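You operate a simulated robot arm through the tools that you are given. There is no shell and no other tool. Be economical: measure what you need, move in short steps, check, and stop when the job is done.

Carry out the task below with a simulated two-armed robot. There is one attempt and no reset: what you move stays moved.

## Task
Tighten the loose one of nuts one and two, then bolt up number five.
Fine: run nut five back fully, swing its bolt into the slot and tighten it.
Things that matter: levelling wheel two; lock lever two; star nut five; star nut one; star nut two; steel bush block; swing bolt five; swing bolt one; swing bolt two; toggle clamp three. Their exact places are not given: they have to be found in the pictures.

It is judged by the outcome, as a careful person would: the job done as asked, and still so three seconds after it is handed in. It fails if anything else is knocked over, pushed out of place, dropped, spilled or broken.

## Robot
Two 7-joint arms with two-finger parallel grippers on one trunk, on a base that drives. Base frame: it is fixed to the floor where the robot stands at the start and does not move with it; the origin is under the middle of the robot, x ahead of it, y to its left, z up. Lengths are in cm, angles in degrees, forces in N, time in s.
The left shoulder is at the start at [5, 16.1, 118.1], the right one opposite. With the tool pointing down near the work surface each hand reaches from about 24 to 68 cm from the robot's upright axis, wherever it stands, measured 20 degrees to its own side. Places, roughly: levelling wheel two [40, 60, 90]; lock lever two [60, 70, 90]; star nut five [290, 30, 90]; star nut one [30, -20, 100]; star nut two [30, 0, 100]; steel bush block [275, 75, 100]; swing bolt five [290, 30, 90]; swing bolt one [30, -20, 100]; swing bolt two [30, 0, 100]; toggle clamp three [260, 100, 100]. Payload 3.43 kg a hand.
Tool frame (each hand has its own): the origin (TCP) lies between the finger pads and is the grasp point; the fingertips stand 3 cm ahead of it; z points along the fingers, y is the line along which they close. The gripper opens to 9.4 cm. The fingers are 2.8 cm wide and 1 cm thick; the gripper's body (5 by 9.6 cm) begins 5.5 cm behind the TCP.
Orientation is that of the tool frame in the base frame, as a unit quaternion [w, x, y, z]. With the fingers straight down and closing along the base's y, the tool's x points along the base's -x, its y along +y and its z along -z.

## Interface
- The arms move only by the tool nudge_tool. It takes "left_series", "right_series" or both (then of equal length, played together; a hand with none holds still); each is a list of rows, each a list of 3 entries, a list of its own where there are three numbers: the shift along the base's x, y, z in cm, then the turn, a rotation vector about the base's x, y, z in degrees, then the finger opening in cm, from 0 to 9.4. In form: [[[tx, ty, tz], [ax, ay, az], claw], ...]. A call has 1 to 8 rows; each row is the pose to reach, as a shift and turn from the pose commanded when the call began. Rows are played at 5 a second. More than 5 cm and 8.6 degrees between two rows, or a gripper value outside its range, and nothing of the call is played. Where a pose cannot be reached the arm comes as near as it can. A force on the tool above 40 N (or 10 N above the force at the start of the call, whichever is more), or a blocked arm, ends the call early, and 0.2 s more pass. The fingers move at their own pace (about 4.5 cm/s each) and stop on an object; they squeeze with about 38 N. The grip force told is the motor's: it shows also when the fingers shut on nothing. Time passes only in rows, and 0.2 s behind the last, so rows that repeat a pose let the fingers close. The reply holds the time, the measured pose of the TCP, the force on the tool along the base axes, the opening and the grip force, in the units named above and with some noise, with the torque about the TCP (base axes, N m) and any sound that the robot's microphone picked up, and new pictures: "show" is both (left out), scene, wrist or none (wrist: the cameras of the hands that moved).
- Cameras (640 x 400 px; columns grow to the right, rows downward): "scene" is now at [13.08, -0.11, 131.67]; the picture's right is [-0.00, -1.00, 0.00], its down [-0.47, 0.00, -0.88] and it looks along [0.88, -0.00, -0.47] (base axes); focal length 214 px, centre (320, 200). "left" rides on the left gripper at [7.6, -1.4, -10.2] in its tool frame; the picture's right is [0.18, 0.98, 0.00], its down [-0.75, 0.14, -0.64] and it looks along [-0.63, 0.12, 0.77] (tool axes); focal length 243 px, centre (320, 200). "right" rides on the right gripper at [7.6, 1.4, -10.2] in its tool frame; the picture's right is [-0.18, 0.98, 0.00], its down [-0.75, -0.14, -0.64] and it looks along [-0.63, -0.12, 0.77] (tool axes); focal length 243 px, centre (320, 200).
- move_column(by): slides the trunk up (or, below 0, down) by that many cm; the arms and the scene camera ride with it, the base frame stays. It gives what a move gives, with no picture.
- steer(legs): drives the robot by 1 to 6 legs, each [ahead, left, turn to the left] in cm, cm and degrees, along the robot's own axes; the way and the turn of a leg run together, so that a leg with both is an arc; at most 150 cm and 180 degrees a leg. The arms and the cameras ride along, it lands a little off, and it stops where it bumps. It gives what a move gives, and a new picture of the scene camera.
- turn_head(pan, tilt): turns the head with the scene camera to pan (to the left, within 80 degrees either way) and tilt (down, from -29 to 69), counted from straight ahead of the robot. It gives what a move gives, and a new picture of the scene camera.
- locate(camera, pixels): for up to 12 pixels [column, row] of the newest picture of that camera ("zoom" is the newest enlarged one), the place [x, y, z] in the base frame of the surface seen there, good to about 0.2 cm. It takes no simulated time.
- close_up(camera, box): a new picture of the part [left, top, right, bottom] of that camera's present view, enlarged. It takes no simulated time.
- finish_job(): hands the job in; it is judged then, once.

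Work in short steps. Measure before you move; look again where a grasp or a placing could have gone wrong, and mend it. You have 80 turns and 260 pictures in all, those below and enlarged ones among them. Open the grippers and draw the arms clear of the work before you hand the job in, unless the task says otherwise; then end with one line.

The tools are called after "Emit:" as name(argument=value, ...) on one line, values as JSON. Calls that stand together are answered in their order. nudge_tool: Moves the arms, as the interface text tells. Its arguments: {"type":"object","properties":{"left_series":{"type":"array","items":{"type":"array"}},"right_series":{"type":"array","items":{"type":"array"}},"show":{"type":"string","enum":["both","scene","wrist","none"]}},"required":[]} The other tools are called the same way: move_column (by) slides the trunk up or down; steer (legs) drives the base; turn_head (pan, tilt) turns the head that bears the scene camera; locate (camera, pixels) gives the place of the surface under pixels of a picture; close_up (camera, box) takes an enlarged picture of a part of a camera's view; finish_job () hands the job in.

At the start:

```text
clock: 0.0
left_position: [39.23, 11.94, 120.72]
left_tool_rot: [0.0, 0.001, 1.0, 0.0]
left_ft_force: [0.1, -0.3, -0.6]
left_torque: [0.01, 0.03, -0.01]
left_gripper_width: 9.38
left_grip_force: 0.1
right_position: [24.72, -13.74, 125.98]
right_tool_rot: [0.0, 0.0, 1.0, 0.0]
right_ft_force: [0.1, 0.4, -0.2]
right_torque: [-0.01, -0.03, -0.03]
right_gripper_width: 9.41
right_grip_force: 0.1
trunk travel left (down, up): [-20.8, 5.8]
robot x, y, heading: [-0.18, -0.18, -0.0]
head pan, tilt: [-0.1, 27.9]
```

scene: 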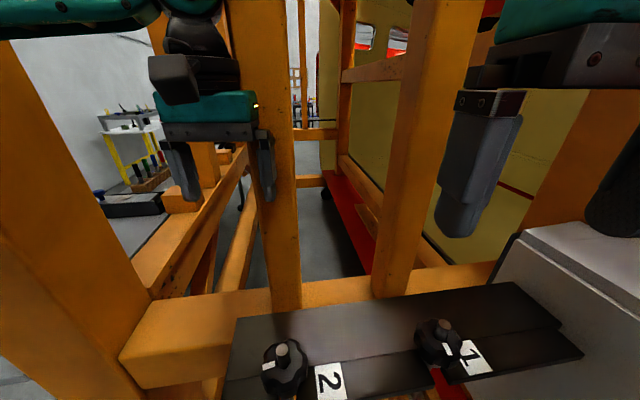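
right: 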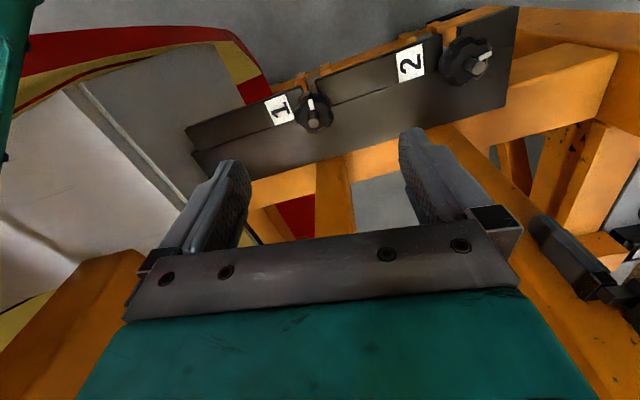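
left: 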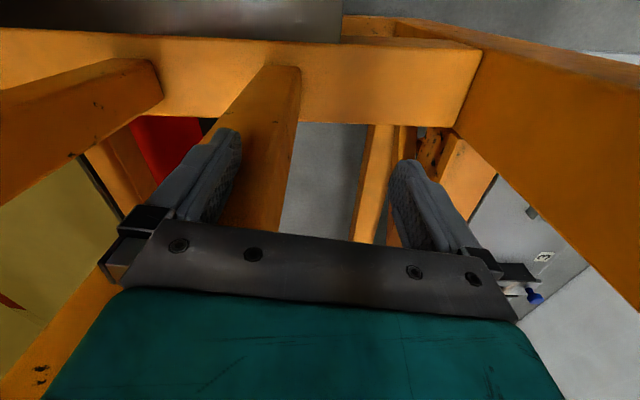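

The scene shows nut 2 near (285,368) and nut 1 near (438,342). I enlarge both and tilt the head down for a better look.

Emit:
turn_head(pan=0, tilt=55)

Emit:
close_up(camera="right", box=[180, 0, 540, 200])

```text
clock: 0.9
left_position: [39.28, 11.94, 120.74]
left_tool_rot: [0.001, 0.0, 1.0, 0.0]
left_ft_force: [0.6, -0.6, -0.3]
left_torque: [0.0, 0.01, 0.03]
left_gripper_width: 9.42
left_grip_force: 0.1
right_position: [24.83, -13.83, 126.01]
right_tool_rot: [-0.001, 0.0, 1.0, 0.001]
right_ft_force: [-0.6, -0.1, -0.1]
right_torque: [-0.01, -0.01, 0.02]
right_gripper_width: 9.4
right_grip_force: 0.0
trunk travel left (down, up): [-20.8, 5.8]
robot x, y, heading: [-0.14, -0.1, 0.1]
head pan, tilt: [0.0, 55.0]
```

scene: 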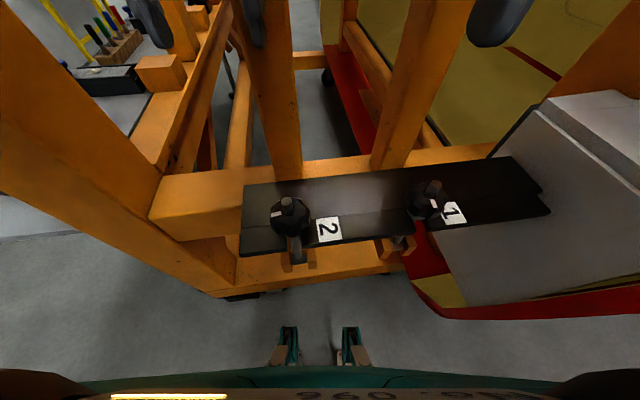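

```text
1.78 times, centred on (360, 100) of right
```

zoom: 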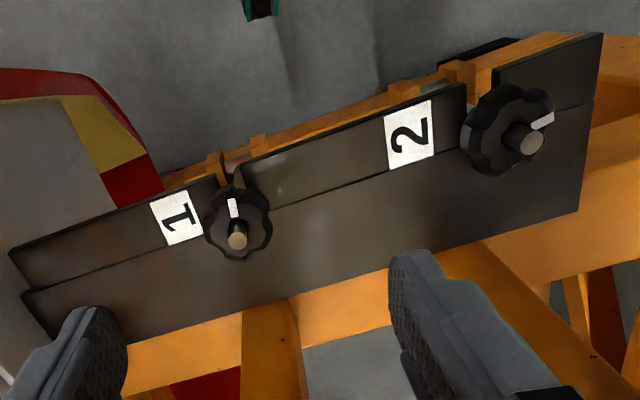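

Emit:
close_up(camera="scene", box=[230, 150, 390, 270])

Emit:
close_up(camera="scene", box=[360, 150, 520, 270])

Emit:
locate(camera="scene", pixels=[[287, 202], [290, 216], [275, 212], [305, 212], [433, 187], [425, 203], [412, 202], [440, 210], [350, 210], [470, 185], [340, 245], [330, 185]])

```text
3.33 times, centred on (310, 210) of scene
```

zoom: 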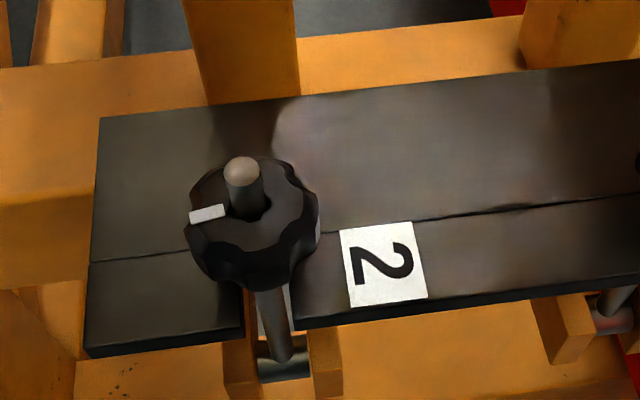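

```text
3.33 times, centred on (440, 210) of scene
```

zoom: 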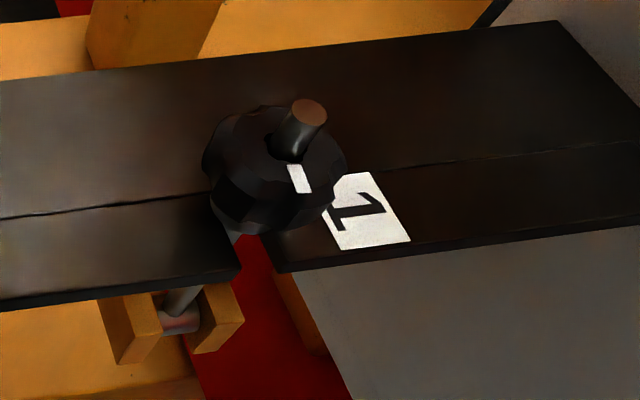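

```text
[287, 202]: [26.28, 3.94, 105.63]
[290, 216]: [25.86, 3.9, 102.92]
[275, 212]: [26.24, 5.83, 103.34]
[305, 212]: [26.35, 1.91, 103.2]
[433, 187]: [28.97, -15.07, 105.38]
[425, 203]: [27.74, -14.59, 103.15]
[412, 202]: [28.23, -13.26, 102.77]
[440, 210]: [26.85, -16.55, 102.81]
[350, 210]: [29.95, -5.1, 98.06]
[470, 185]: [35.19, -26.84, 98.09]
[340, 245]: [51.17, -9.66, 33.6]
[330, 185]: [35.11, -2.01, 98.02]
```

I measure heights of nut tops and stud bases in the zoom of nut 1, then nut 2, to compare gaps and tilts.

Emit:
locate(camera="zoom", pixels=[[308, 110], [295, 155], [240, 125], [260, 185], [325, 170], [215, 165], [235, 215], [290, 220], [180, 320], [185, 298], [120, 260], [250, 242]])

Emit:
close_up(camera="scene", box=[230, 150, 390, 270])

Emit:
locate(camera="zoom", pixels=[[242, 170], [240, 210], [215, 185], [280, 185], [235, 240], [290, 230], [205, 250], [250, 270], [270, 305], [280, 345], [285, 370], [150, 300]])

```text
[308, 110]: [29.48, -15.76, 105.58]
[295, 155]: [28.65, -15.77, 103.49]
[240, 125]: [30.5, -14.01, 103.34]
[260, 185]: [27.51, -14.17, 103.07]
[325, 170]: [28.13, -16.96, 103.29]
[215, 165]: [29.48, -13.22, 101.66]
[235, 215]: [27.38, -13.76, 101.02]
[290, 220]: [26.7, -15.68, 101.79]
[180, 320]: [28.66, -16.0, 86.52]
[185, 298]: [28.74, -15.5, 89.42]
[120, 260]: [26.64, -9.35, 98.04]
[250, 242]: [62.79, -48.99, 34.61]
```

```text
3.33 times, centred on (310, 210) of scene
```

zoom: 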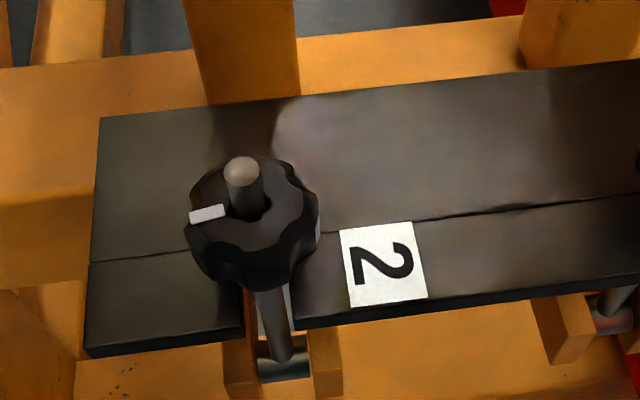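

```text
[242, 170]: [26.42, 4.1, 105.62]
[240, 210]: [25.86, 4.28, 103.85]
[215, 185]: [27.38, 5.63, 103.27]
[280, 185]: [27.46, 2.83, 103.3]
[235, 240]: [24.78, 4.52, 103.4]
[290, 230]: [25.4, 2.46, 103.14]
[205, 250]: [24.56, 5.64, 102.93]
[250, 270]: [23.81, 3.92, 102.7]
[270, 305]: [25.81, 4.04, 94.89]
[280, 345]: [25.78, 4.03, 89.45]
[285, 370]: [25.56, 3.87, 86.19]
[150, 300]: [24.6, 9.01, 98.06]
```

Both nuts' tops lie at z≈103.3, bolts upright: bolt 1 axis (29.0,-15.6), bolt 2 axis (26.0,4.1). I bring both open hands above their nuts to look closer with the wrist cameras.

Emit:
nudge_tool(left_series=[[[-4, -2, 0], [0, 0, 0], 9.4], [[-8, -4, 0], [0, 0, 0], 9.4], [[-11, -6, -2], [0, 0, 0], 9.4], [[-13.2, -7.9, -5], [0, 0, 0], 9.4], [[-13.2, -7.9, -8], [0, 0, 0], 9.4]], right_series=[[[2, -1, -3], [0, 0, 0], 9.4], [[4.2, -1.8, -7], [0, 0, 0], 9.4], [[4.2, -1.8, -11], [0, 0, 0], 9.4], [[4.2, -1.8, -13], [0, 0, 0], 9.4], [[4.2, -1.8, -13], [0, 0, 0], 9.4]])

```text
clock: 2.1
left_position: [26.17, 8.08, 115.22]
left_tool_rot: [0.004, -0.002, 1.0, -0.002]
left_ft_force: [-0.4, 0.5, -0.3]
left_torque: [0.0, 0.03, 0.03]
left_gripper_width: 9.41
left_grip_force: 0.2
left hand out of reach, approached as far as the arm can: row 2, 3, 4, 5
right_position: [28.47, -15.85, 113.15]
right_tool_rot: [0.003, 0.0, 1.0, 0.002]
right_ft_force: [-0.2, 0.5, -0.4]
right_torque: [0.04, 0.02, -0.02]
right_gripper_width: 9.41
right_grip_force: 0.1
trunk travel left (down, up): [-20.8, 5.8]
robot x, y, heading: [-0.28, 0.0, 0.1]
head pan, tilt: [0.0, 55.0]
```

scene: 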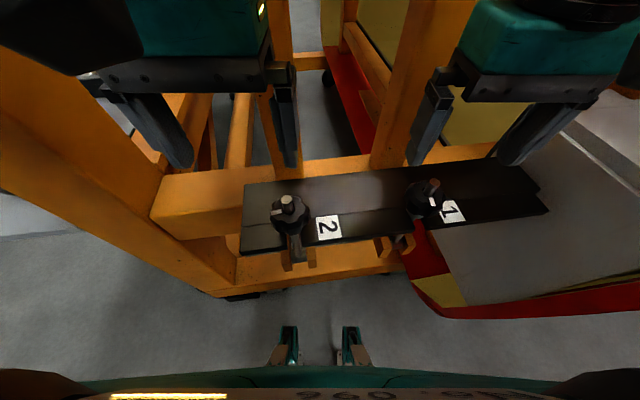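
right: 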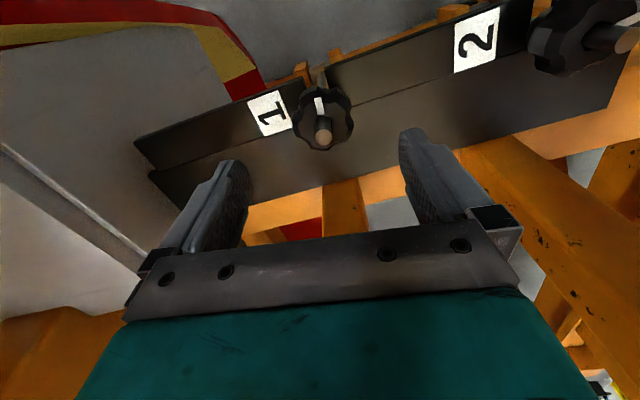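
left: 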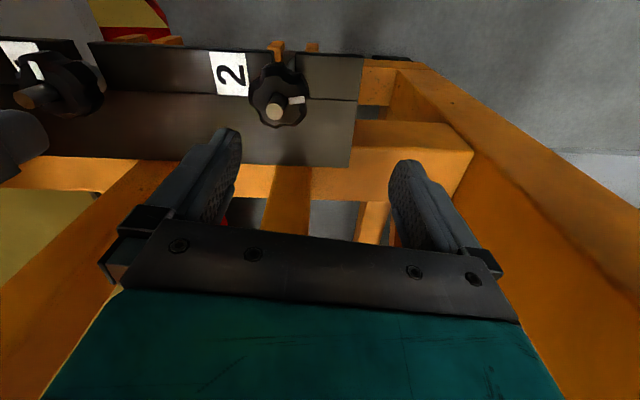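

The right hand is at (28.5,-15.9,113) above nut 1, the left is at its inner reach limit. I lower the right hand onto nut 1 with tips just above the plate (TCP z≈102).

Emit:
nudge_tool(right_series=[[[0.5, 0.2, -4], [0, 0, 0], 9.4], [[0.5, 0.2, -8], [0, 0, 0], 9.4], [[0.5, 0.2, -10], [0, 0, 0], 9.4], [[0.5, 0.2, -11.2], [0, 0, 0], 9.4], [[0.5, 0.2, -11.2], [0, 0, 0], 9.4]])

Emit:
close_up(camera="left", box=[0, 20, 320, 180])

```text
clock: 3.5
left_position: [26.26, 9.0, 115.07]
left_tool_rot: [0.007, -0.005, 1.0, -0.006]
left_ft_force: [-0.1, 0.4, 0.3]
left_torque: [-0.01, 0.02, 0.0]
left_gripper_width: 9.41
left_grip_force: 0.0
right_position: [30.97, -14.65, 104.9]
right_tool_rot: [0.061, -0.005, 0.998, -0.005]
right_ft_force: [-0.6, -0.5, -0.1]
right_torque: [0.01, -0.01, -0.01]
right_gripper_width: 9.39
right_grip_force: 0.0
trunk travel left (down, up): [-20.8, 5.8]
robot x, y, heading: [-0.13, -0.02, 0.7]
head pan, tilt: [0.0, 55.0]
stopped in row 5 (right hand): the arm was blocked; the commanded pose is now the measured one
```

scene: 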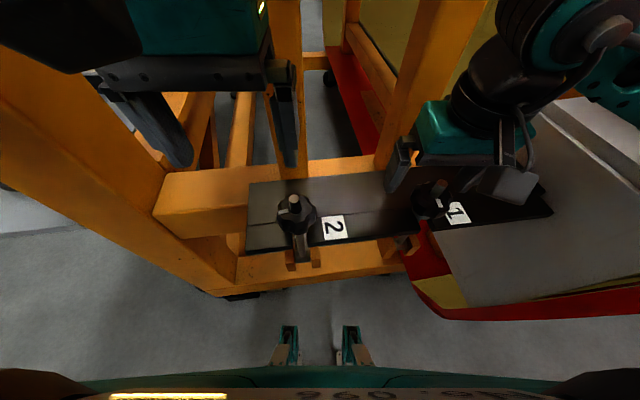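
right: 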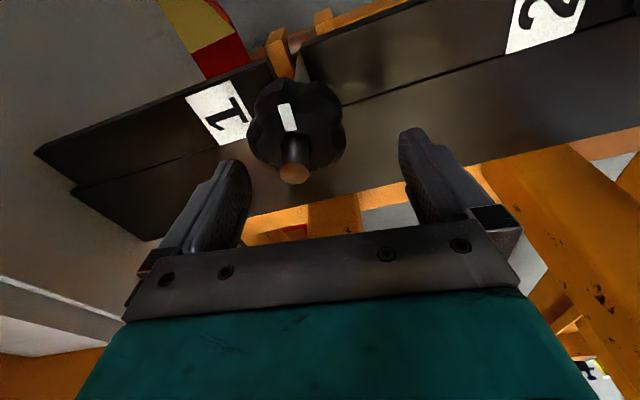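

```text
2.00 times, centred on (160, 100) of left
```

zoom: 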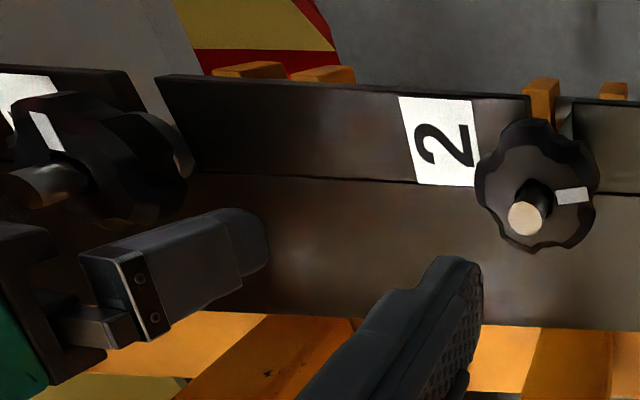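

The arm blocked (base twisted 0.7°), likely because the work is too close. I raise the right hand straight up, then back the base off.

Emit:
nudge_tool(right_series=[[[-0.5, 0, 3], [0, 0, 0], 9.4], [[-1, 0, 7], [0, 0, 0], 9.4], [[-1.5, 0, 10], [0, 0, 0], 9.4]], left_series=[[[0, 0, 1], [0, 0, 0], 9.4], [[0, 0, 2], [0, 0, 0], 9.4], [[0, 0, 3], [0, 0, 0], 9.4]], show="none")

Emit:
steer(legs=[[-14, 0, 0]])

```text
clock: 4.3
left_position: [26.77, 8.35, 118.06]
left_tool_rot: [0.004, -0.006, 1.0, -0.004]
left_ft_force: [-1.1, -0.5, -0.7]
left_torque: [0.04, -0.02, -0.01]
left_gripper_width: 9.41
left_grip_force: 0.1
right_position: [29.61, -15.02, 114.71]
right_tool_rot: [0.049, -0.007, 0.999, 0.002]
right_ft_force: [0.3, 0.4, -0.6]
right_torque: [-0.02, -0.04, -0.01]
right_gripper_width: 9.43
right_grip_force: 0.2
trunk travel left (down, up): [-20.8, 5.8]
robot x, y, heading: [-0.39, -0.1, 0.5]
head pan, tilt: [0.0, 55.0]
```

```text
clock: 5.5
left_position: [18.39, 9.48, 117.56]
left_tool_rot: [-0.005, -0.024, 1.0, -0.005]
left_ft_force: [0.7, 0.4, -0.9]
left_torque: [-0.03, 0.04, 0.0]
left_gripper_width: 9.39
left_grip_force: 0.1
right_position: [21.54, -12.11, 114.14]
right_tool_rot: [0.042, -0.059, 0.997, -0.003]
right_ft_force: [0.0, -0.8, 0.1]
right_torque: [0.03, 0.02, 0.0]
right_gripper_width: 9.41
right_grip_force: 0.1
trunk travel left (down, up): [-20.8, 5.8]
robot x, y, heading: [-9.41, -0.02, 2.3]
head pan, tilt: [0.0, 55.0]
stopped in leg 1: the robot was blocked; the commanded pose is now the measured one
```

scene: 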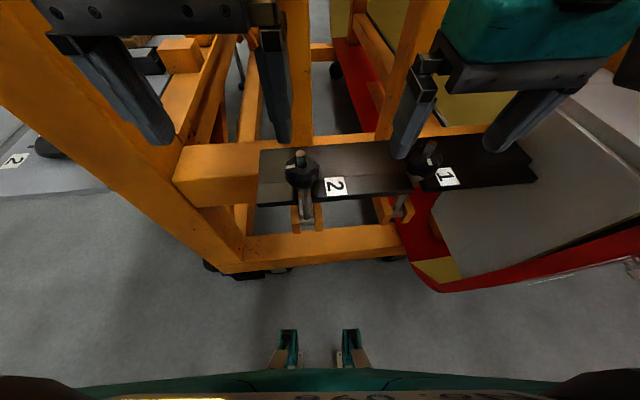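

The robot was blocked at x=-9.4 with 2.3° yaw, so something catches. I turn the head right and then left to see what.

Emit:
turn_head(pan=-70, tilt=20)

Emit:
turn_head(pan=70, tilt=20)

```text
clock: 6.9
left_position: [18.5, 9.37, 117.55]
left_tool_rot: [-0.007, -0.022, 1.0, -0.005]
left_ft_force: [-0.1, 0.0, 0.3]
left_torque: [0.02, 0.02, -0.02]
left_gripper_width: 9.4
left_grip_force: 0.1
right_position: [21.45, -12.19, 113.92]
right_tool_rot: [0.04, -0.058, 0.998, -0.002]
right_ft_force: [-0.5, 0.3, -0.6]
right_torque: [0.0, -0.01, 0.0]
right_gripper_width: 9.4
right_grip_force: 0.0
trunk travel left (down, up): [-20.8, 5.8]
robot x, y, heading: [-10.3, 0.35, 2.2]
head pan, tilt: [-70.0, 20.0]
```

scene: 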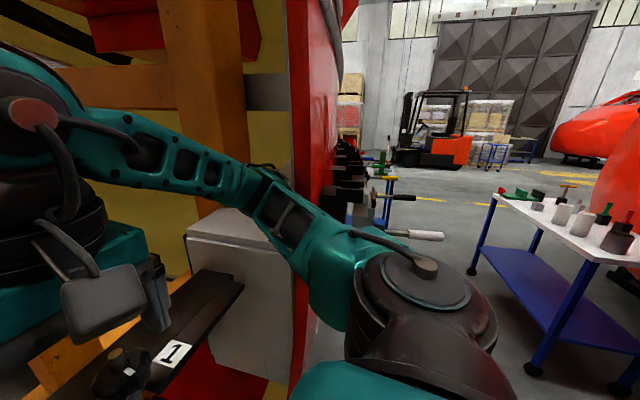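

```text
clock: 9.2
left_position: [18.52, 9.38, 117.52]
left_tool_rot: [-0.007, -0.024, 1.0, -0.004]
left_ft_force: [0.4, -0.5, 0.5]
left_torque: [-0.03, 0.0, -0.01]
left_gripper_width: 9.39
left_grip_force: 0.1
right_position: [21.56, -12.26, 113.99]
right_tool_rot: [0.039, -0.057, 0.998, -0.002]
right_ft_force: [-1.0, -0.1, -0.4]
right_torque: [0.0, 0.01, 0.01]
right_gripper_width: 9.38
right_grip_force: 0.0
trunk travel left (down, up): [-20.8, 5.8]
robot x, y, heading: [-9.82, 0.21, 2.2]
head pan, tilt: [70.0, 20.0]
```

scene: 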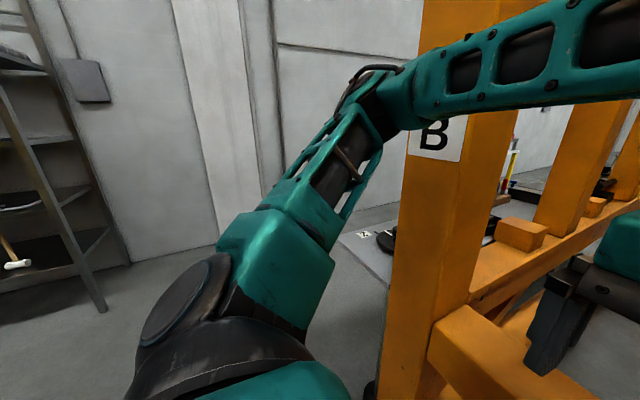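

The right elbow looks close to the red panel edge, the left elbow to post B. I locate these in the present picture and look right again.

Emit:
locate(camera="scene", pixels=[[385, 100], [420, 60], [335, 150], [460, 90], [400, 250], [465, 250], [410, 105], [440, 320]])

Emit:
turn_head(pan=-50, tilt=25)

Emit:
locate(camera="scene", pixels=[[150, 130], [200, 160], [250, 180], [280, 220], [330, 120], [300, 80], [300, 330], [200, 60], [240, 100], [220, 230]])

```text
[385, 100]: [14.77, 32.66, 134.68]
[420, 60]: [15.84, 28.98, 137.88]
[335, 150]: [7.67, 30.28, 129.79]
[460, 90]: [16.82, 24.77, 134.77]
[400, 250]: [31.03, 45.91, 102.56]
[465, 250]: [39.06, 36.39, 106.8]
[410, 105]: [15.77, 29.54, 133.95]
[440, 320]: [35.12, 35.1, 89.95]
```

```text
clock: 11.2
left_position: [18.55, 9.5, 117.44]
left_tool_rot: [-0.007, -0.023, 1.0, -0.005]
left_ft_force: [-0.1, 0.2, -0.4]
left_torque: [0.01, -0.01, 0.01]
left_gripper_width: 9.39
left_grip_force: 0.0
right_position: [21.53, -12.1, 113.95]
right_tool_rot: [0.04, -0.058, 0.998, -0.004]
right_ft_force: [-0.7, -0.3, -1.4]
right_torque: [0.05, 0.0, 0.01]
right_gripper_width: 9.4
right_grip_force: 0.0
trunk travel left (down, up): [-20.8, 5.8]
robot x, y, heading: [-9.29, -0.16, 2.3]
head pan, tilt: [-50.0, 25.0]
```

scene: 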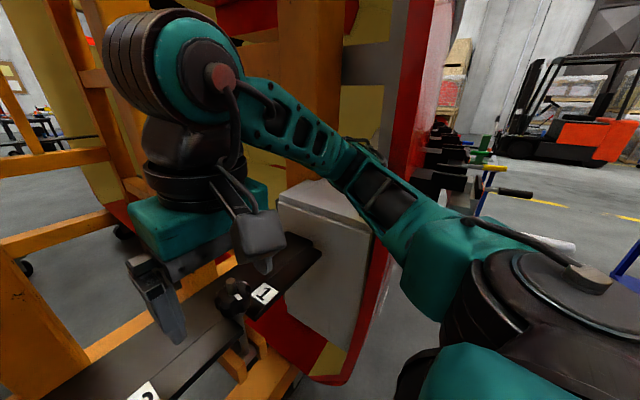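

```text
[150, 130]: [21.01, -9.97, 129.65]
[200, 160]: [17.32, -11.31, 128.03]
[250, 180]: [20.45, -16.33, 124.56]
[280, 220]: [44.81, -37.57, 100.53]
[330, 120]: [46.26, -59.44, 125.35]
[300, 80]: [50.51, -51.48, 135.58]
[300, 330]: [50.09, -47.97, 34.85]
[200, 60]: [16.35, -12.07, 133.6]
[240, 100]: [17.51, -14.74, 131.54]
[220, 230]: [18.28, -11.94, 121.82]
```

Nothing obvious touches. I measure the right elbow and the nearby panel edge in this picture.

Emit:
locate(camera="scene", pixels=[[345, 170], [360, 150], [375, 165], [385, 185], [370, 200], [395, 120], [420, 150], [430, 260], [310, 140], [265, 130], [390, 60], [345, 145]])

Emit:
close_up(camera="scene", box=[220, 80, 480, 280])

Emit:
turn_head(pan=-80, tilt=50)

Emit:
turn_head(pan=80, tilt=50)

```text
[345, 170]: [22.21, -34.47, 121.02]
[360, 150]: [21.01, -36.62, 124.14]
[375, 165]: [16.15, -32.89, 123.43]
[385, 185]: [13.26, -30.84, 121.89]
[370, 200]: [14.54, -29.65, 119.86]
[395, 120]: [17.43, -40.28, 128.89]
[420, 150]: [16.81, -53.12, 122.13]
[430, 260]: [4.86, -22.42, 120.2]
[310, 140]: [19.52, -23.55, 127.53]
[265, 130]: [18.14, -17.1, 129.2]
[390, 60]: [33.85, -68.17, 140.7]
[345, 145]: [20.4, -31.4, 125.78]
```

```text
2.00 times, centred on (350, 180) of scene
```

zoom: 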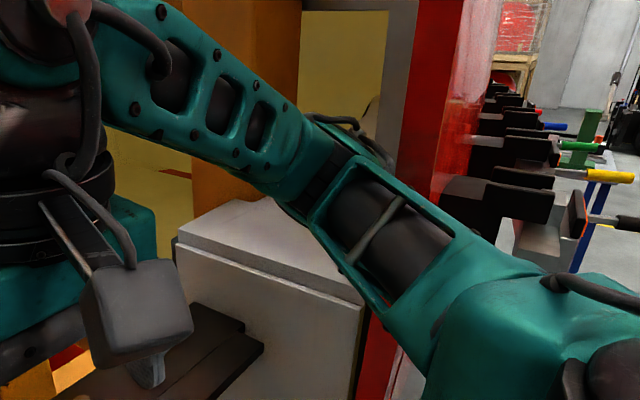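

```text
clock: 12.1
left_position: [18.51, 9.45, 117.43]
left_tool_rot: [-0.007, -0.022, 1.0, -0.004]
left_ft_force: [0.1, 0.1, 0.8]
left_torque: [0.02, -0.01, 0.0]
left_gripper_width: 9.4
left_grip_force: 0.1
right_position: [21.42, -12.11, 113.96]
right_tool_rot: [0.04, -0.059, 0.997, -0.003]
right_ft_force: [0.0, -0.3, -0.8]
right_torque: [-0.01, -0.01, 0.0]
right_gripper_width: 9.4
right_grip_force: 0.1
trunk travel left (down, up): [-20.8, 5.8]
robot x, y, heading: [-9.49, 0.07, 2.1]
head pan, tilt: [-80.0, 50.0]
```

scene: 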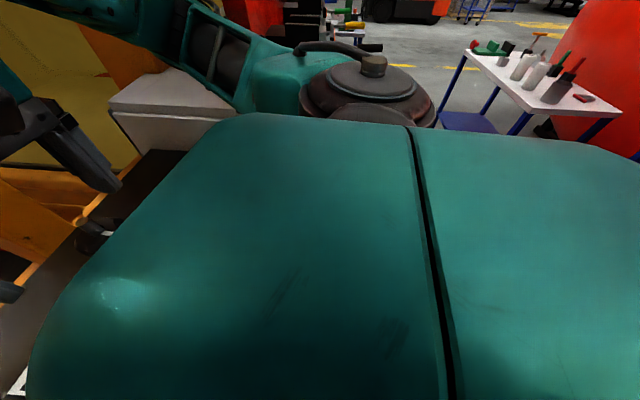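

```text
clock: 14.6
left_position: [18.57, 9.44, 117.68]
left_tool_rot: [-0.007, -0.023, 1.0, -0.005]
left_ft_force: [0.6, -0.2, 0.8]
left_torque: [0.02, 0.01, 0.0]
left_gripper_width: 9.4
left_grip_force: 0.1
right_position: [21.51, -12.18, 114.01]
right_tool_rot: [0.04, -0.059, 0.997, -0.003]
right_ft_force: [0.1, -1.0, -0.3]
right_torque: [0.01, 0.01, 0.01]
right_gripper_width: 9.4
right_grip_force: 0.1
trunk travel left (down, up): [-20.8, 5.8]
robot x, y, heading: [-9.77, 0.67, 2.1]
head pan, tilt: [80.0, 50.0]
```

scene: 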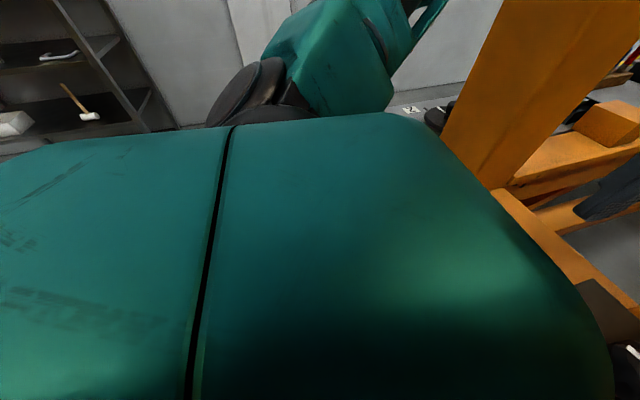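

The red strip seems to be close beside the right elbow. I look again to the right and measure the red strip's shape.

Emit:
turn_head(pan=-60, tilt=10)

Emit:
close_up(camera="scene", box=[200, 100, 440, 300])

```text
clock: 16.8
left_position: [18.54, 9.34, 117.58]
left_tool_rot: [-0.007, -0.022, 1.0, -0.004]
left_ft_force: [-0.7, 0.2, 0.5]
left_torque: [0.0, 0.02, -0.02]
left_gripper_width: 9.4
left_grip_force: 0.0
right_position: [21.49, -12.12, 114.02]
right_tool_rot: [0.041, -0.058, 0.997, -0.002]
right_ft_force: [1.1, -0.3, 0.1]
right_torque: [0.0, 0.03, -0.02]
right_gripper_width: 9.4
right_grip_force: 0.0
trunk travel left (down, up): [-20.8, 5.8]
robot x, y, heading: [-10.02, 0.22, 2.4]
head pan, tilt: [-60.0, 10.0]
```

scene: 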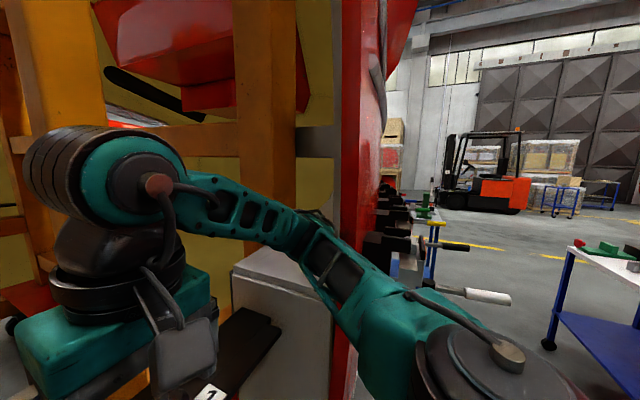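

```text
2.00 times, centred on (320, 200) of scene
```

zoom: 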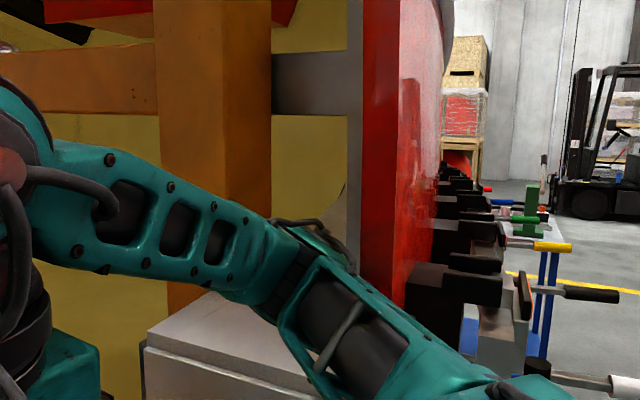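

Emit:
locate(camera="zoom", pixels=[[380, 60], [380, 150], [380, 250], [420, 60], [420, 200], [435, 120], [340, 60], [355, 120], [300, 235], [330, 240], [355, 270], [220, 150]])

```text
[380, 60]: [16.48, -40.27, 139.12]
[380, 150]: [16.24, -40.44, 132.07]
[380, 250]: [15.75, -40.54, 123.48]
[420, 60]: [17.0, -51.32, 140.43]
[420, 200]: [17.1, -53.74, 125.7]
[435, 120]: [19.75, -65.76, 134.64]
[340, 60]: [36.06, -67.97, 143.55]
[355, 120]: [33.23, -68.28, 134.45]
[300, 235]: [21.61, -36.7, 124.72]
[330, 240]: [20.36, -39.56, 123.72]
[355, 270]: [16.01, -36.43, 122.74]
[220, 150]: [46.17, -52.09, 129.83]
```

The red panel's edge is at (16,-40), and the right elbow (21,-38) is hooked behind it. I ease the base forward 3 cm and look ahead to see room for straightening the right arm.

Emit:
steer(legs=[[3, 0, -2]])

Emit:
turn_head(pan=-5, tilt=40)

```text
clock: 17.6
left_position: [20.58, 9.25, 117.84]
left_tool_rot: [0.0, -0.003, 1.0, -0.009]
left_ft_force: [0.0, -0.2, 1.4]
left_torque: [0.0, 0.0, 0.02]
left_gripper_width: 9.37
left_grip_force: 0.1
right_position: [22.86, -12.68, 114.41]
right_tool_rot: [0.046, -0.037, 0.998, -0.006]
right_ft_force: [-0.6, -0.1, -0.1]
right_torque: [0.01, 0.01, 0.05]
right_gripper_width: 9.39
right_grip_force: 0.1
trunk travel left (down, up): [-20.8, 5.8]
robot x, y, heading: [-6.88, 0.25, 0.1]
head pan, tilt: [-60.0, 10.0]
```

scene: 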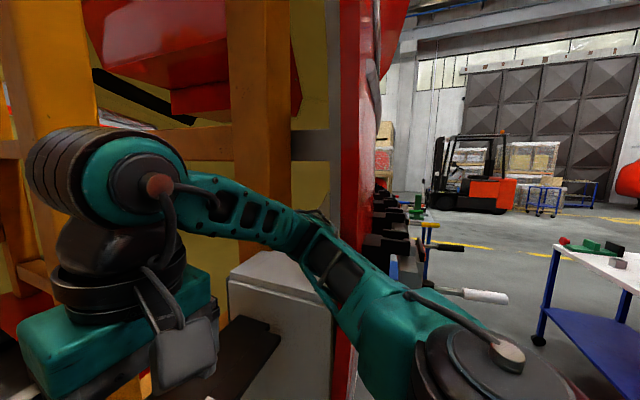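

```text
clock: 18.9
left_position: [20.53, 9.06, 117.84]
left_tool_rot: [0.001, -0.004, 1.0, -0.007]
left_ft_force: [-0.1, -0.2, -0.4]
left_torque: [0.01, 0.0, 0.01]
left_gripper_width: 9.42
left_grip_force: 0.0
right_position: [22.79, -12.59, 114.48]
right_tool_rot: [0.047, -0.04, 0.998, -0.006]
right_ft_force: [0.4, -0.8, -0.1]
right_torque: [0.01, -0.01, 0.01]
right_gripper_width: 9.38
right_grip_force: 0.1
trunk travel left (down, up): [-20.8, 5.8]
robot x, y, heading: [-6.72, 0.08, 0.2]
head pan, tilt: [-5.0, 40.0]
```

scene: 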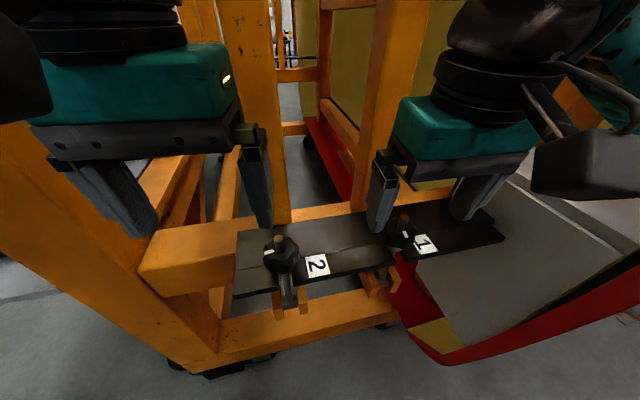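

I locate the posts behind the plate to see how far forward the right hand may go.

Emit:
locate(camera="scene", pixels=[[385, 60], [400, 60], [372, 150], [250, 60], [265, 150], [330, 210], [285, 240], [281, 243], [403, 220], [340, 40], [190, 250], [100, 220]])

```text
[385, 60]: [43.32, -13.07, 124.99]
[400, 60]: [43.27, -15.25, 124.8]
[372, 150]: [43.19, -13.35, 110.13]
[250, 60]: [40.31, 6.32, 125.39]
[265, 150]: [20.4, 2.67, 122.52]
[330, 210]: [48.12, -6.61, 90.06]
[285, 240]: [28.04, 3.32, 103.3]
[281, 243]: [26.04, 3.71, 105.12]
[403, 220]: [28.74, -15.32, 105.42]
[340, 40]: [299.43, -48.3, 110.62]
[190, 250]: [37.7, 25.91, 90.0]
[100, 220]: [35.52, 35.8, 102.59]
```

Post face is at x=43, so the right hand may go to x≈34. I straighten and extend the right hand, then shift the base left 4 cm and back in steps.

Emit:
nudge_tool(right_series=[[[3, 0, 1], [0, 2.7, -2.3], 9.4], [[6, 0, 2], [0, 5.4, -4.6], 9.4], [[9, 0, 2], [0, 5.4, -4.6], 9.4], [[11, 0, 2], [0, 5.4, -4.6], 9.4]], show="none")

Emit:
steer(legs=[[0, 4, 0], [-7, 0, 0]])

```text
clock: 19.9
left_position: [19.81, 8.19, 118.2]
left_tool_rot: [0.004, -0.003, 1.0, -0.003]
left_ft_force: [-0.1, 0.1, -0.8]
left_torque: [0.02, -0.02, -0.02]
left_gripper_width: 9.39
left_grip_force: 0.0
right_position: [33.31, -13.83, 116.61]
right_tool_rot: [0.004, 0.005, 1.0, -0.002]
right_ft_force: [0.2, -0.5, 0.1]
right_torque: [0.0, 0.0, 0.04]
right_gripper_width: 9.41
right_grip_force: 0.0
trunk travel left (down, up): [-20.8, 5.8]
robot x, y, heading: [-6.99, 0.19, -0.1]
head pan, tilt: [-5.0, 40.0]
```

```text
clock: 21.5
left_position: [12.87, 12.36, 118.2]
left_tool_rot: [0.004, -0.004, 1.0, -0.004]
left_ft_force: [-0.4, 0.1, 0.1]
left_torque: [0.0, -0.03, 0.04]
left_gripper_width: 9.42
left_grip_force: 0.2
right_position: [26.11, -9.52, 116.51]
right_tool_rot: [0.003, 0.002, 1.0, -0.003]
right_ft_force: [-0.7, -0.5, 0.6]
right_torque: [-0.04, -0.01, 0.0]
right_gripper_width: 9.42
right_grip_force: 0.0
trunk travel left (down, up): [-20.8, 5.8]
robot x, y, heading: [-13.93, 3.94, 0.1]
head pan, tilt: [-5.0, 40.0]
```

scene: 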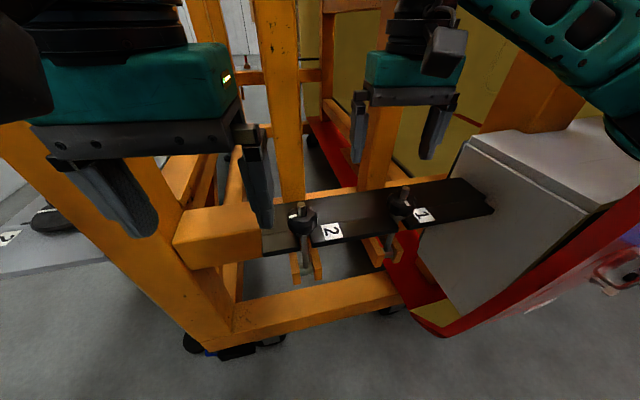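

Clear now at (-13.9,3.9). I zoom on both nuts from this flatter angle to judge the seating.

Emit:
close_up(camera="scene", box=[260, 180, 340, 240])

Emit:
close_up(camera="scene", box=[360, 170, 440, 230])

```text
6.67 times, centred on (300, 210) of scene
```

zoom: 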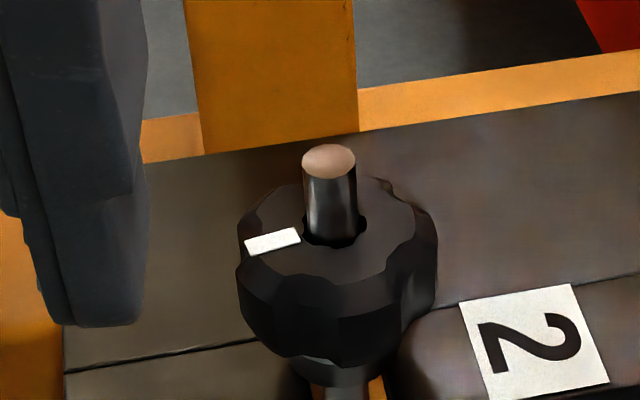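

```text
6.67 times, centred on (400, 200) of scene
```

zoom: 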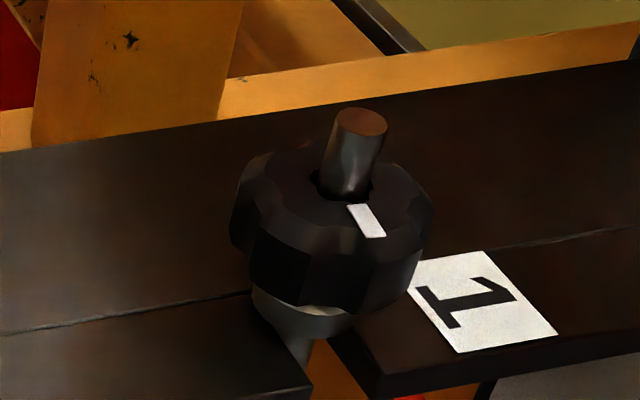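

Both look similar, so I'll feel them. I lower the right hand over nut 1: shift (2.9,-6.1,-14.5), then close gently.

Emit:
nudge_tool(right_series=[[[1.5, -3, 0], [0, 0, 0], 9.4], [[2.9, -6.1, 0], [0, 0, 0], 9.4], [[2.9, -6.1, -4], [0, 0, 0], 9.4], [[2.9, -6.1, -8], [0, 0, 0], 9.4], [[2.9, -6.1, -11], [0, 0, 0], 9.4], [[2.9, -6.1, -13], [0, 0, 0], 9.4], [[2.9, -6.1, -14.5], [0, 0, 0], 9.4]])

```text
clock: 23.3
left_position: [11.28, 14.11, 118.38]
left_tool_rot: [0.013, -0.002, 1.0, -0.013]
left_ft_force: [-0.1, -0.3, 0.0]
left_torque: [0.01, 0.01, 0.01]
left_gripper_width: 9.41
left_grip_force: 0.0
right_position: [27.98, -14.24, 103.8]
right_tool_rot: [0.023, 0.007, 1.0, -0.014]
right_ft_force: [-0.1, -0.2, 0.1]
right_torque: [0.03, 0.0, -0.03]
right_gripper_width: 9.41
right_grip_force: 0.1
trunk travel left (down, up): [-20.8, 5.8]
robot x, y, heading: [-14.21, 4.07, 0.0]
head pan, tilt: [-5.0, 40.0]
stopped in row 7 (right hand): the arm was blocked; the commanded pose is now the measured one
```

scene: 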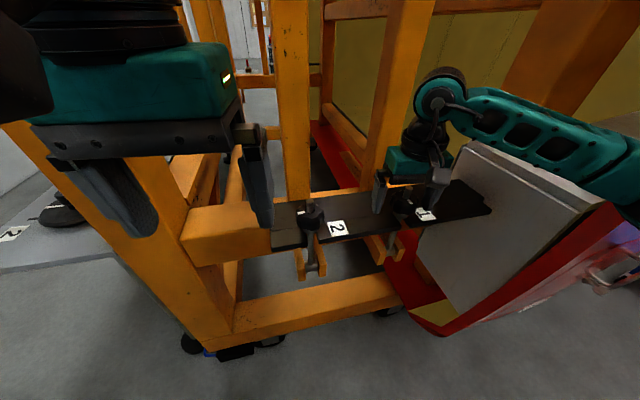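
right: 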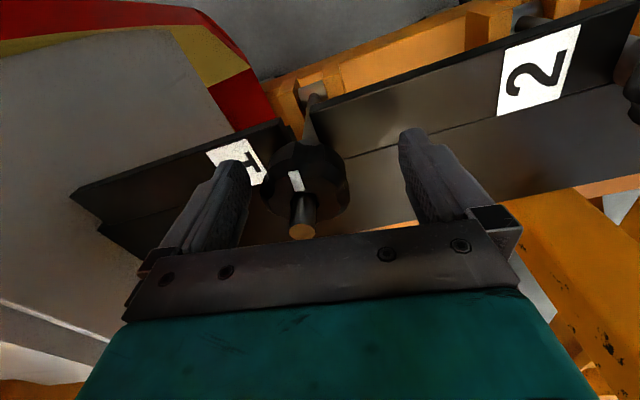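

The right forearm rests on the grey box when low. I lift the hand, raise the trunk 5.5 cm so the elbow rides higher, and keep the hand height by descending again afterwards.

Emit:
nudge_tool(right_series=[[[0, 0, 3], [0, 0, 0], 9.4], [[0.5, -0.5, 6], [0, 0, 0], 9.4], [[1, -1.3, 8], [0, 0, 0], 9.4]], show="none")

Emit:
move_column(by=5.6)

```text
clock: 24.1
left_position: [10.55, 13.42, 118.43]
left_tool_rot: [0.017, -0.001, 1.0, -0.01]
left_ft_force: [0.2, 0.0, 0.7]
left_torque: [0.02, 0.0, 0.0]
left_gripper_width: 9.4
left_grip_force: 0.2
right_position: [27.88, -16.16, 110.65]
right_tool_rot: [0.007, 0.009, 1.0, -0.01]
right_ft_force: [0.1, 0.3, 0.2]
right_torque: [0.0, -0.02, 0.02]
right_gripper_width: 9.39
right_grip_force: 0.0
trunk travel left (down, up): [-20.8, 5.8]
robot x, y, heading: [-14.26, 3.85, -0.2]
head pan, tilt: [-5.0, 40.0]
```

```text
clock: 25.1
left_position: [10.67, 13.62, 124.22]
left_tool_rot: [0.015, -0.002, 1.0, -0.012]
left_ft_force: [-0.2, 0.0, 0.2]
left_torque: [-0.02, -0.01, -0.01]
left_gripper_width: 9.4
left_grip_force: 0.0
right_position: [28.24, -15.95, 116.78]
right_tool_rot: [0.013, 0.005, 1.0, -0.01]
right_ft_force: [0.5, -0.3, -0.8]
right_torque: [0.0, 0.01, 0.0]
right_gripper_width: 9.39
right_grip_force: 0.1
trunk travel left (down, up): [-26.4, 0.2]
robot x, y, heading: [-14.15, 4.51, -0.2]
head pan, tilt: [-5.0, 40.0]
```

Trunk is up; the right hand is at (28.2,-16.0,116.8). I descend over nut 1 again to z≈102.8.

Emit:
nudge_tool(right_series=[[[0.8, 0.35, -4], [0, 0, 0], 9.4], [[0.8, 0.35, -8], [0, 0, 0], 9.4], [[0.8, 0.35, -11], [0, 0, 0], 9.4], [[0.8, 0.35, -12.5], [0, 0, 0], 9.4], [[0.8, 0.35, -13.5], [0, 0, 0], 9.4], [[0.8, 0.35, -14], [0, 0, 0], 9.4]])

```text
clock: 26.5
left_position: [10.97, 13.04, 124.23]
left_tool_rot: [0.014, -0.002, 1.0, -0.009]
left_ft_force: [0.3, 0.0, 0.0]
left_torque: [-0.01, -0.01, 0.02]
left_gripper_width: 9.41
left_grip_force: 0.1
right_position: [29.66, -16.67, 103.38]
right_tool_rot: [0.023, 0.011, 1.0, -0.01]
right_ft_force: [-0.4, 0.6, 0.1]
right_torque: [0.0, 0.01, -0.02]
right_gripper_width: 9.4
right_grip_force: 0.0
trunk travel left (down, up): [-26.4, 0.2]
robot x, y, heading: [-13.94, 3.9, 0.3]
head pan, tilt: [-5.0, 40.0]
```

scene: 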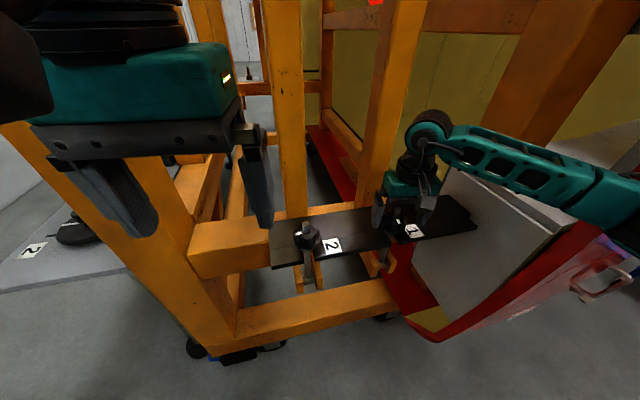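
right: 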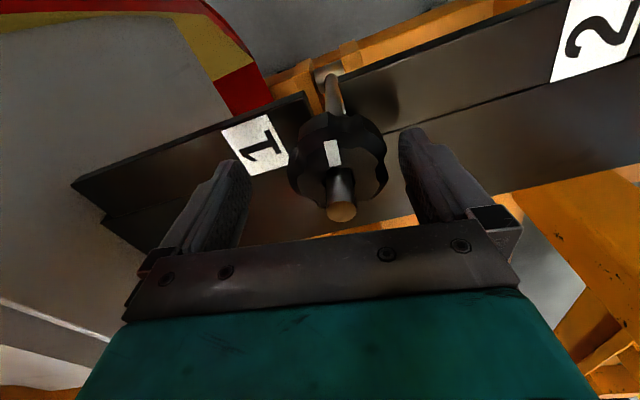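

Stud tip appears at (341,212), so the hand is ~1 cm too far to -y; x fits. I shift +1 in y, down 0.8, straighten, then close on the nut.

Emit:
nudge_tool(right_series=[[[0, 0.5, -0.4], [0, 1.3, 0.6], 9.4], [[0, 1.0, -0.8], [0, 2.6, 1.2], 9.4], [[0, 1.0, -0.8], [0, 2.6, 1.2], 6.5], [[0, 1.0, -0.8], [0, 2.6, 1.2], 4.5], [[0, 1.0, -0.8], [0, 2.6, 1.2], 4.0], [[0, 1.0, -0.8], [0, 2.6, 1.2], 4.0]])

```text
clock: 27.8
left_position: [10.88, 12.61, 124.11]
left_tool_rot: [0.013, 0.002, 1.0, -0.007]
left_ft_force: [0.1, 0.6, 0.4]
left_torque: [0.01, -0.03, -0.01]
left_gripper_width: 9.41
left_grip_force: 0.0
right_position: [29.13, -16.27, 102.61]
right_tool_rot: [0.003, 0.007, 1.0, 0.004]
right_ft_force: [-6.3, 41.0, -0.8]
right_torque: [-0.1, 0.12, 0.03]
right_gripper_width: 6.35
right_grip_force: 20.5
trunk travel left (down, up): [-26.4, 0.2]
robot x, y, heading: [-14.04, 3.99, -0.7]
head pan, tilt: [-5.0, 40.0]
stopped in row 6 (right hand): the force on the tool passed its limit at 44 N (the readings are from after the stop); the commanded pose is now the measured one
```

scene: 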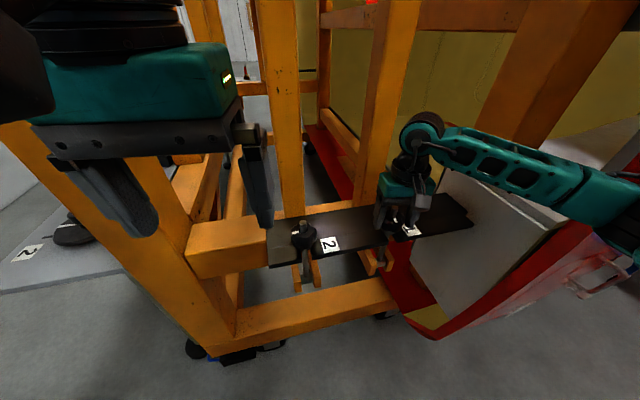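
right: 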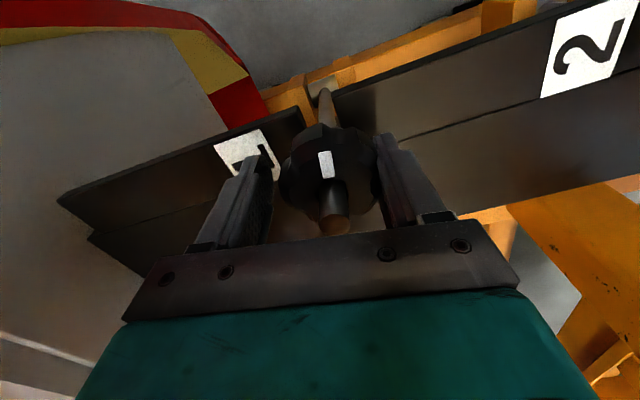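

The +y finger touches first (force +41 in y) with a gap of ~0.8 cm on the other side, so I shift +0.5 in y while closing.

Emit:
nudge_tool(right_series=[[[0, 0.3, 0], [0, 0, 0], 6.8], [[0, 0.6, 0], [0, 0, 0], 6.4], [[0, 0.6, 0], [0, 0, 0], 5.0], [[0, 0.6, 0], [0, 0, 0], 4.0]], show="wrist")

```text
clock: 28.8
left_position: [10.72, 12.3, 124.45]
left_tool_rot: [0.017, 0.001, 1.0, -0.006]
left_ft_force: [0.0, 0.0, 0.8]
left_torque: [-0.01, 0.04, 0.02]
left_gripper_width: 9.38
left_grip_force: 0.0
right_position: [28.93, -16.26, 102.41]
right_tool_rot: [0.002, 0.01, 1.0, 0.001]
right_ft_force: [-4.6, 38.6, -15.8]
right_torque: [-0.37, -0.22, 0.04]
right_gripper_width: 6.21
right_grip_force: 19.3
trunk travel left (down, up): [-26.4, 0.2]
robot x, y, heading: [-13.92, 4.6, -0.7]
head pan, tilt: [-5.0, 40.0]
```

right: 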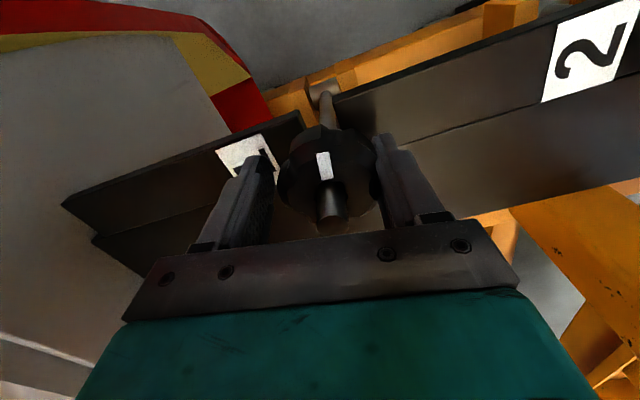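

Still one-sided and the hand did not move in y. I open the fingers and move +0.6 in y freely, then see.

Emit:
nudge_tool(right_series=[[[0, 0, 0.2], [0, 0, 0], 7.5], [[0, 0, 0.2], [0, 0, 0], 7.5], [[0, 0.4, 0.2], [0, 0, 0], 7.5], [[0, 0.4, 0.2], [0, 0, 0], 7.5]])

Emit:
turn_head(pan=-50, tilt=35)

```text
clock: 29.8
left_position: [10.59, 12.09, 124.29]
left_tool_rot: [0.016, 0.003, 1.0, -0.005]
left_ft_force: [0.6, 0.4, -0.2]
left_torque: [0.02, 0.0, -0.02]
left_gripper_width: 9.42
left_grip_force: 0.1
right_position: [28.76, -16.39, 102.65]
right_tool_rot: [0.001, 0.015, 1.0, -0.002]
right_ft_force: [1.5, -0.2, -0.3]
right_torque: [0.02, 0.06, -0.02]
right_gripper_width: 7.5
right_grip_force: 0.1
trunk travel left (down, up): [-26.4, 0.2]
robot x, y, heading: [-13.71, 3.91, -0.7]
head pan, tilt: [-5.0, 40.0]
```

scene: 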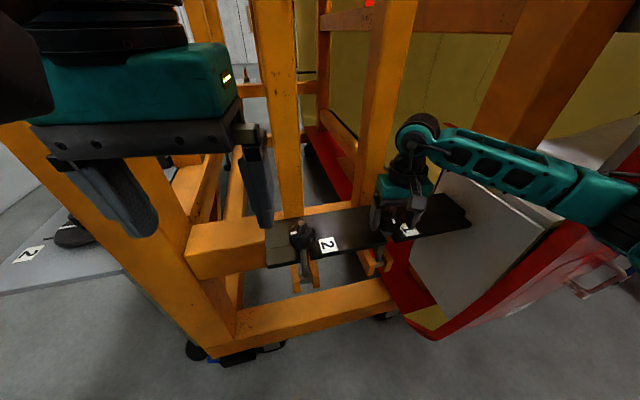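
right: 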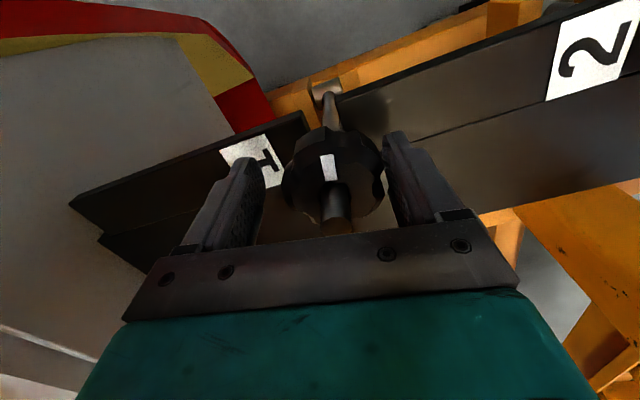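

```text
clock: 30.9
left_position: [10.51, 12.15, 124.32]
left_tool_rot: [0.017, 0.003, 1.0, -0.004]
left_ft_force: [-0.6, 0.3, -0.3]
left_torque: [-0.02, 0.03, 0.04]
left_gripper_width: 9.39
left_grip_force: 0.0
right_position: [29.02, -16.31, 102.63]
right_tool_rot: [0.002, 0.014, 1.0, -0.002]
right_ft_force: [0.2, -0.7, -0.4]
right_torque: [0.01, 0.02, 0.03]
right_gripper_width: 7.49
right_grip_force: 0.1
trunk travel left (down, up): [-26.4, 0.2]
robot x, y, heading: [-13.92, 4.01, -0.7]
head pan, tilt: [-50.0, 35.0]
```

scene: 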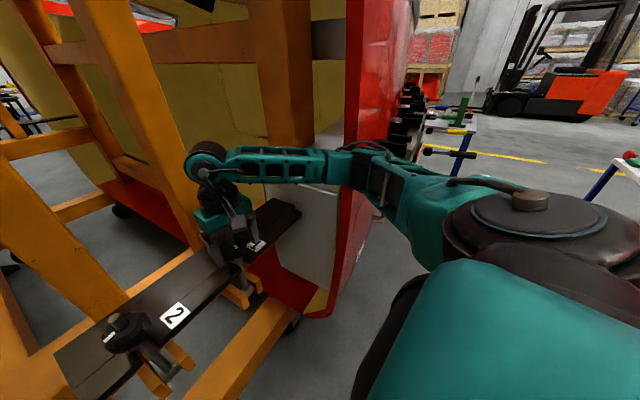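

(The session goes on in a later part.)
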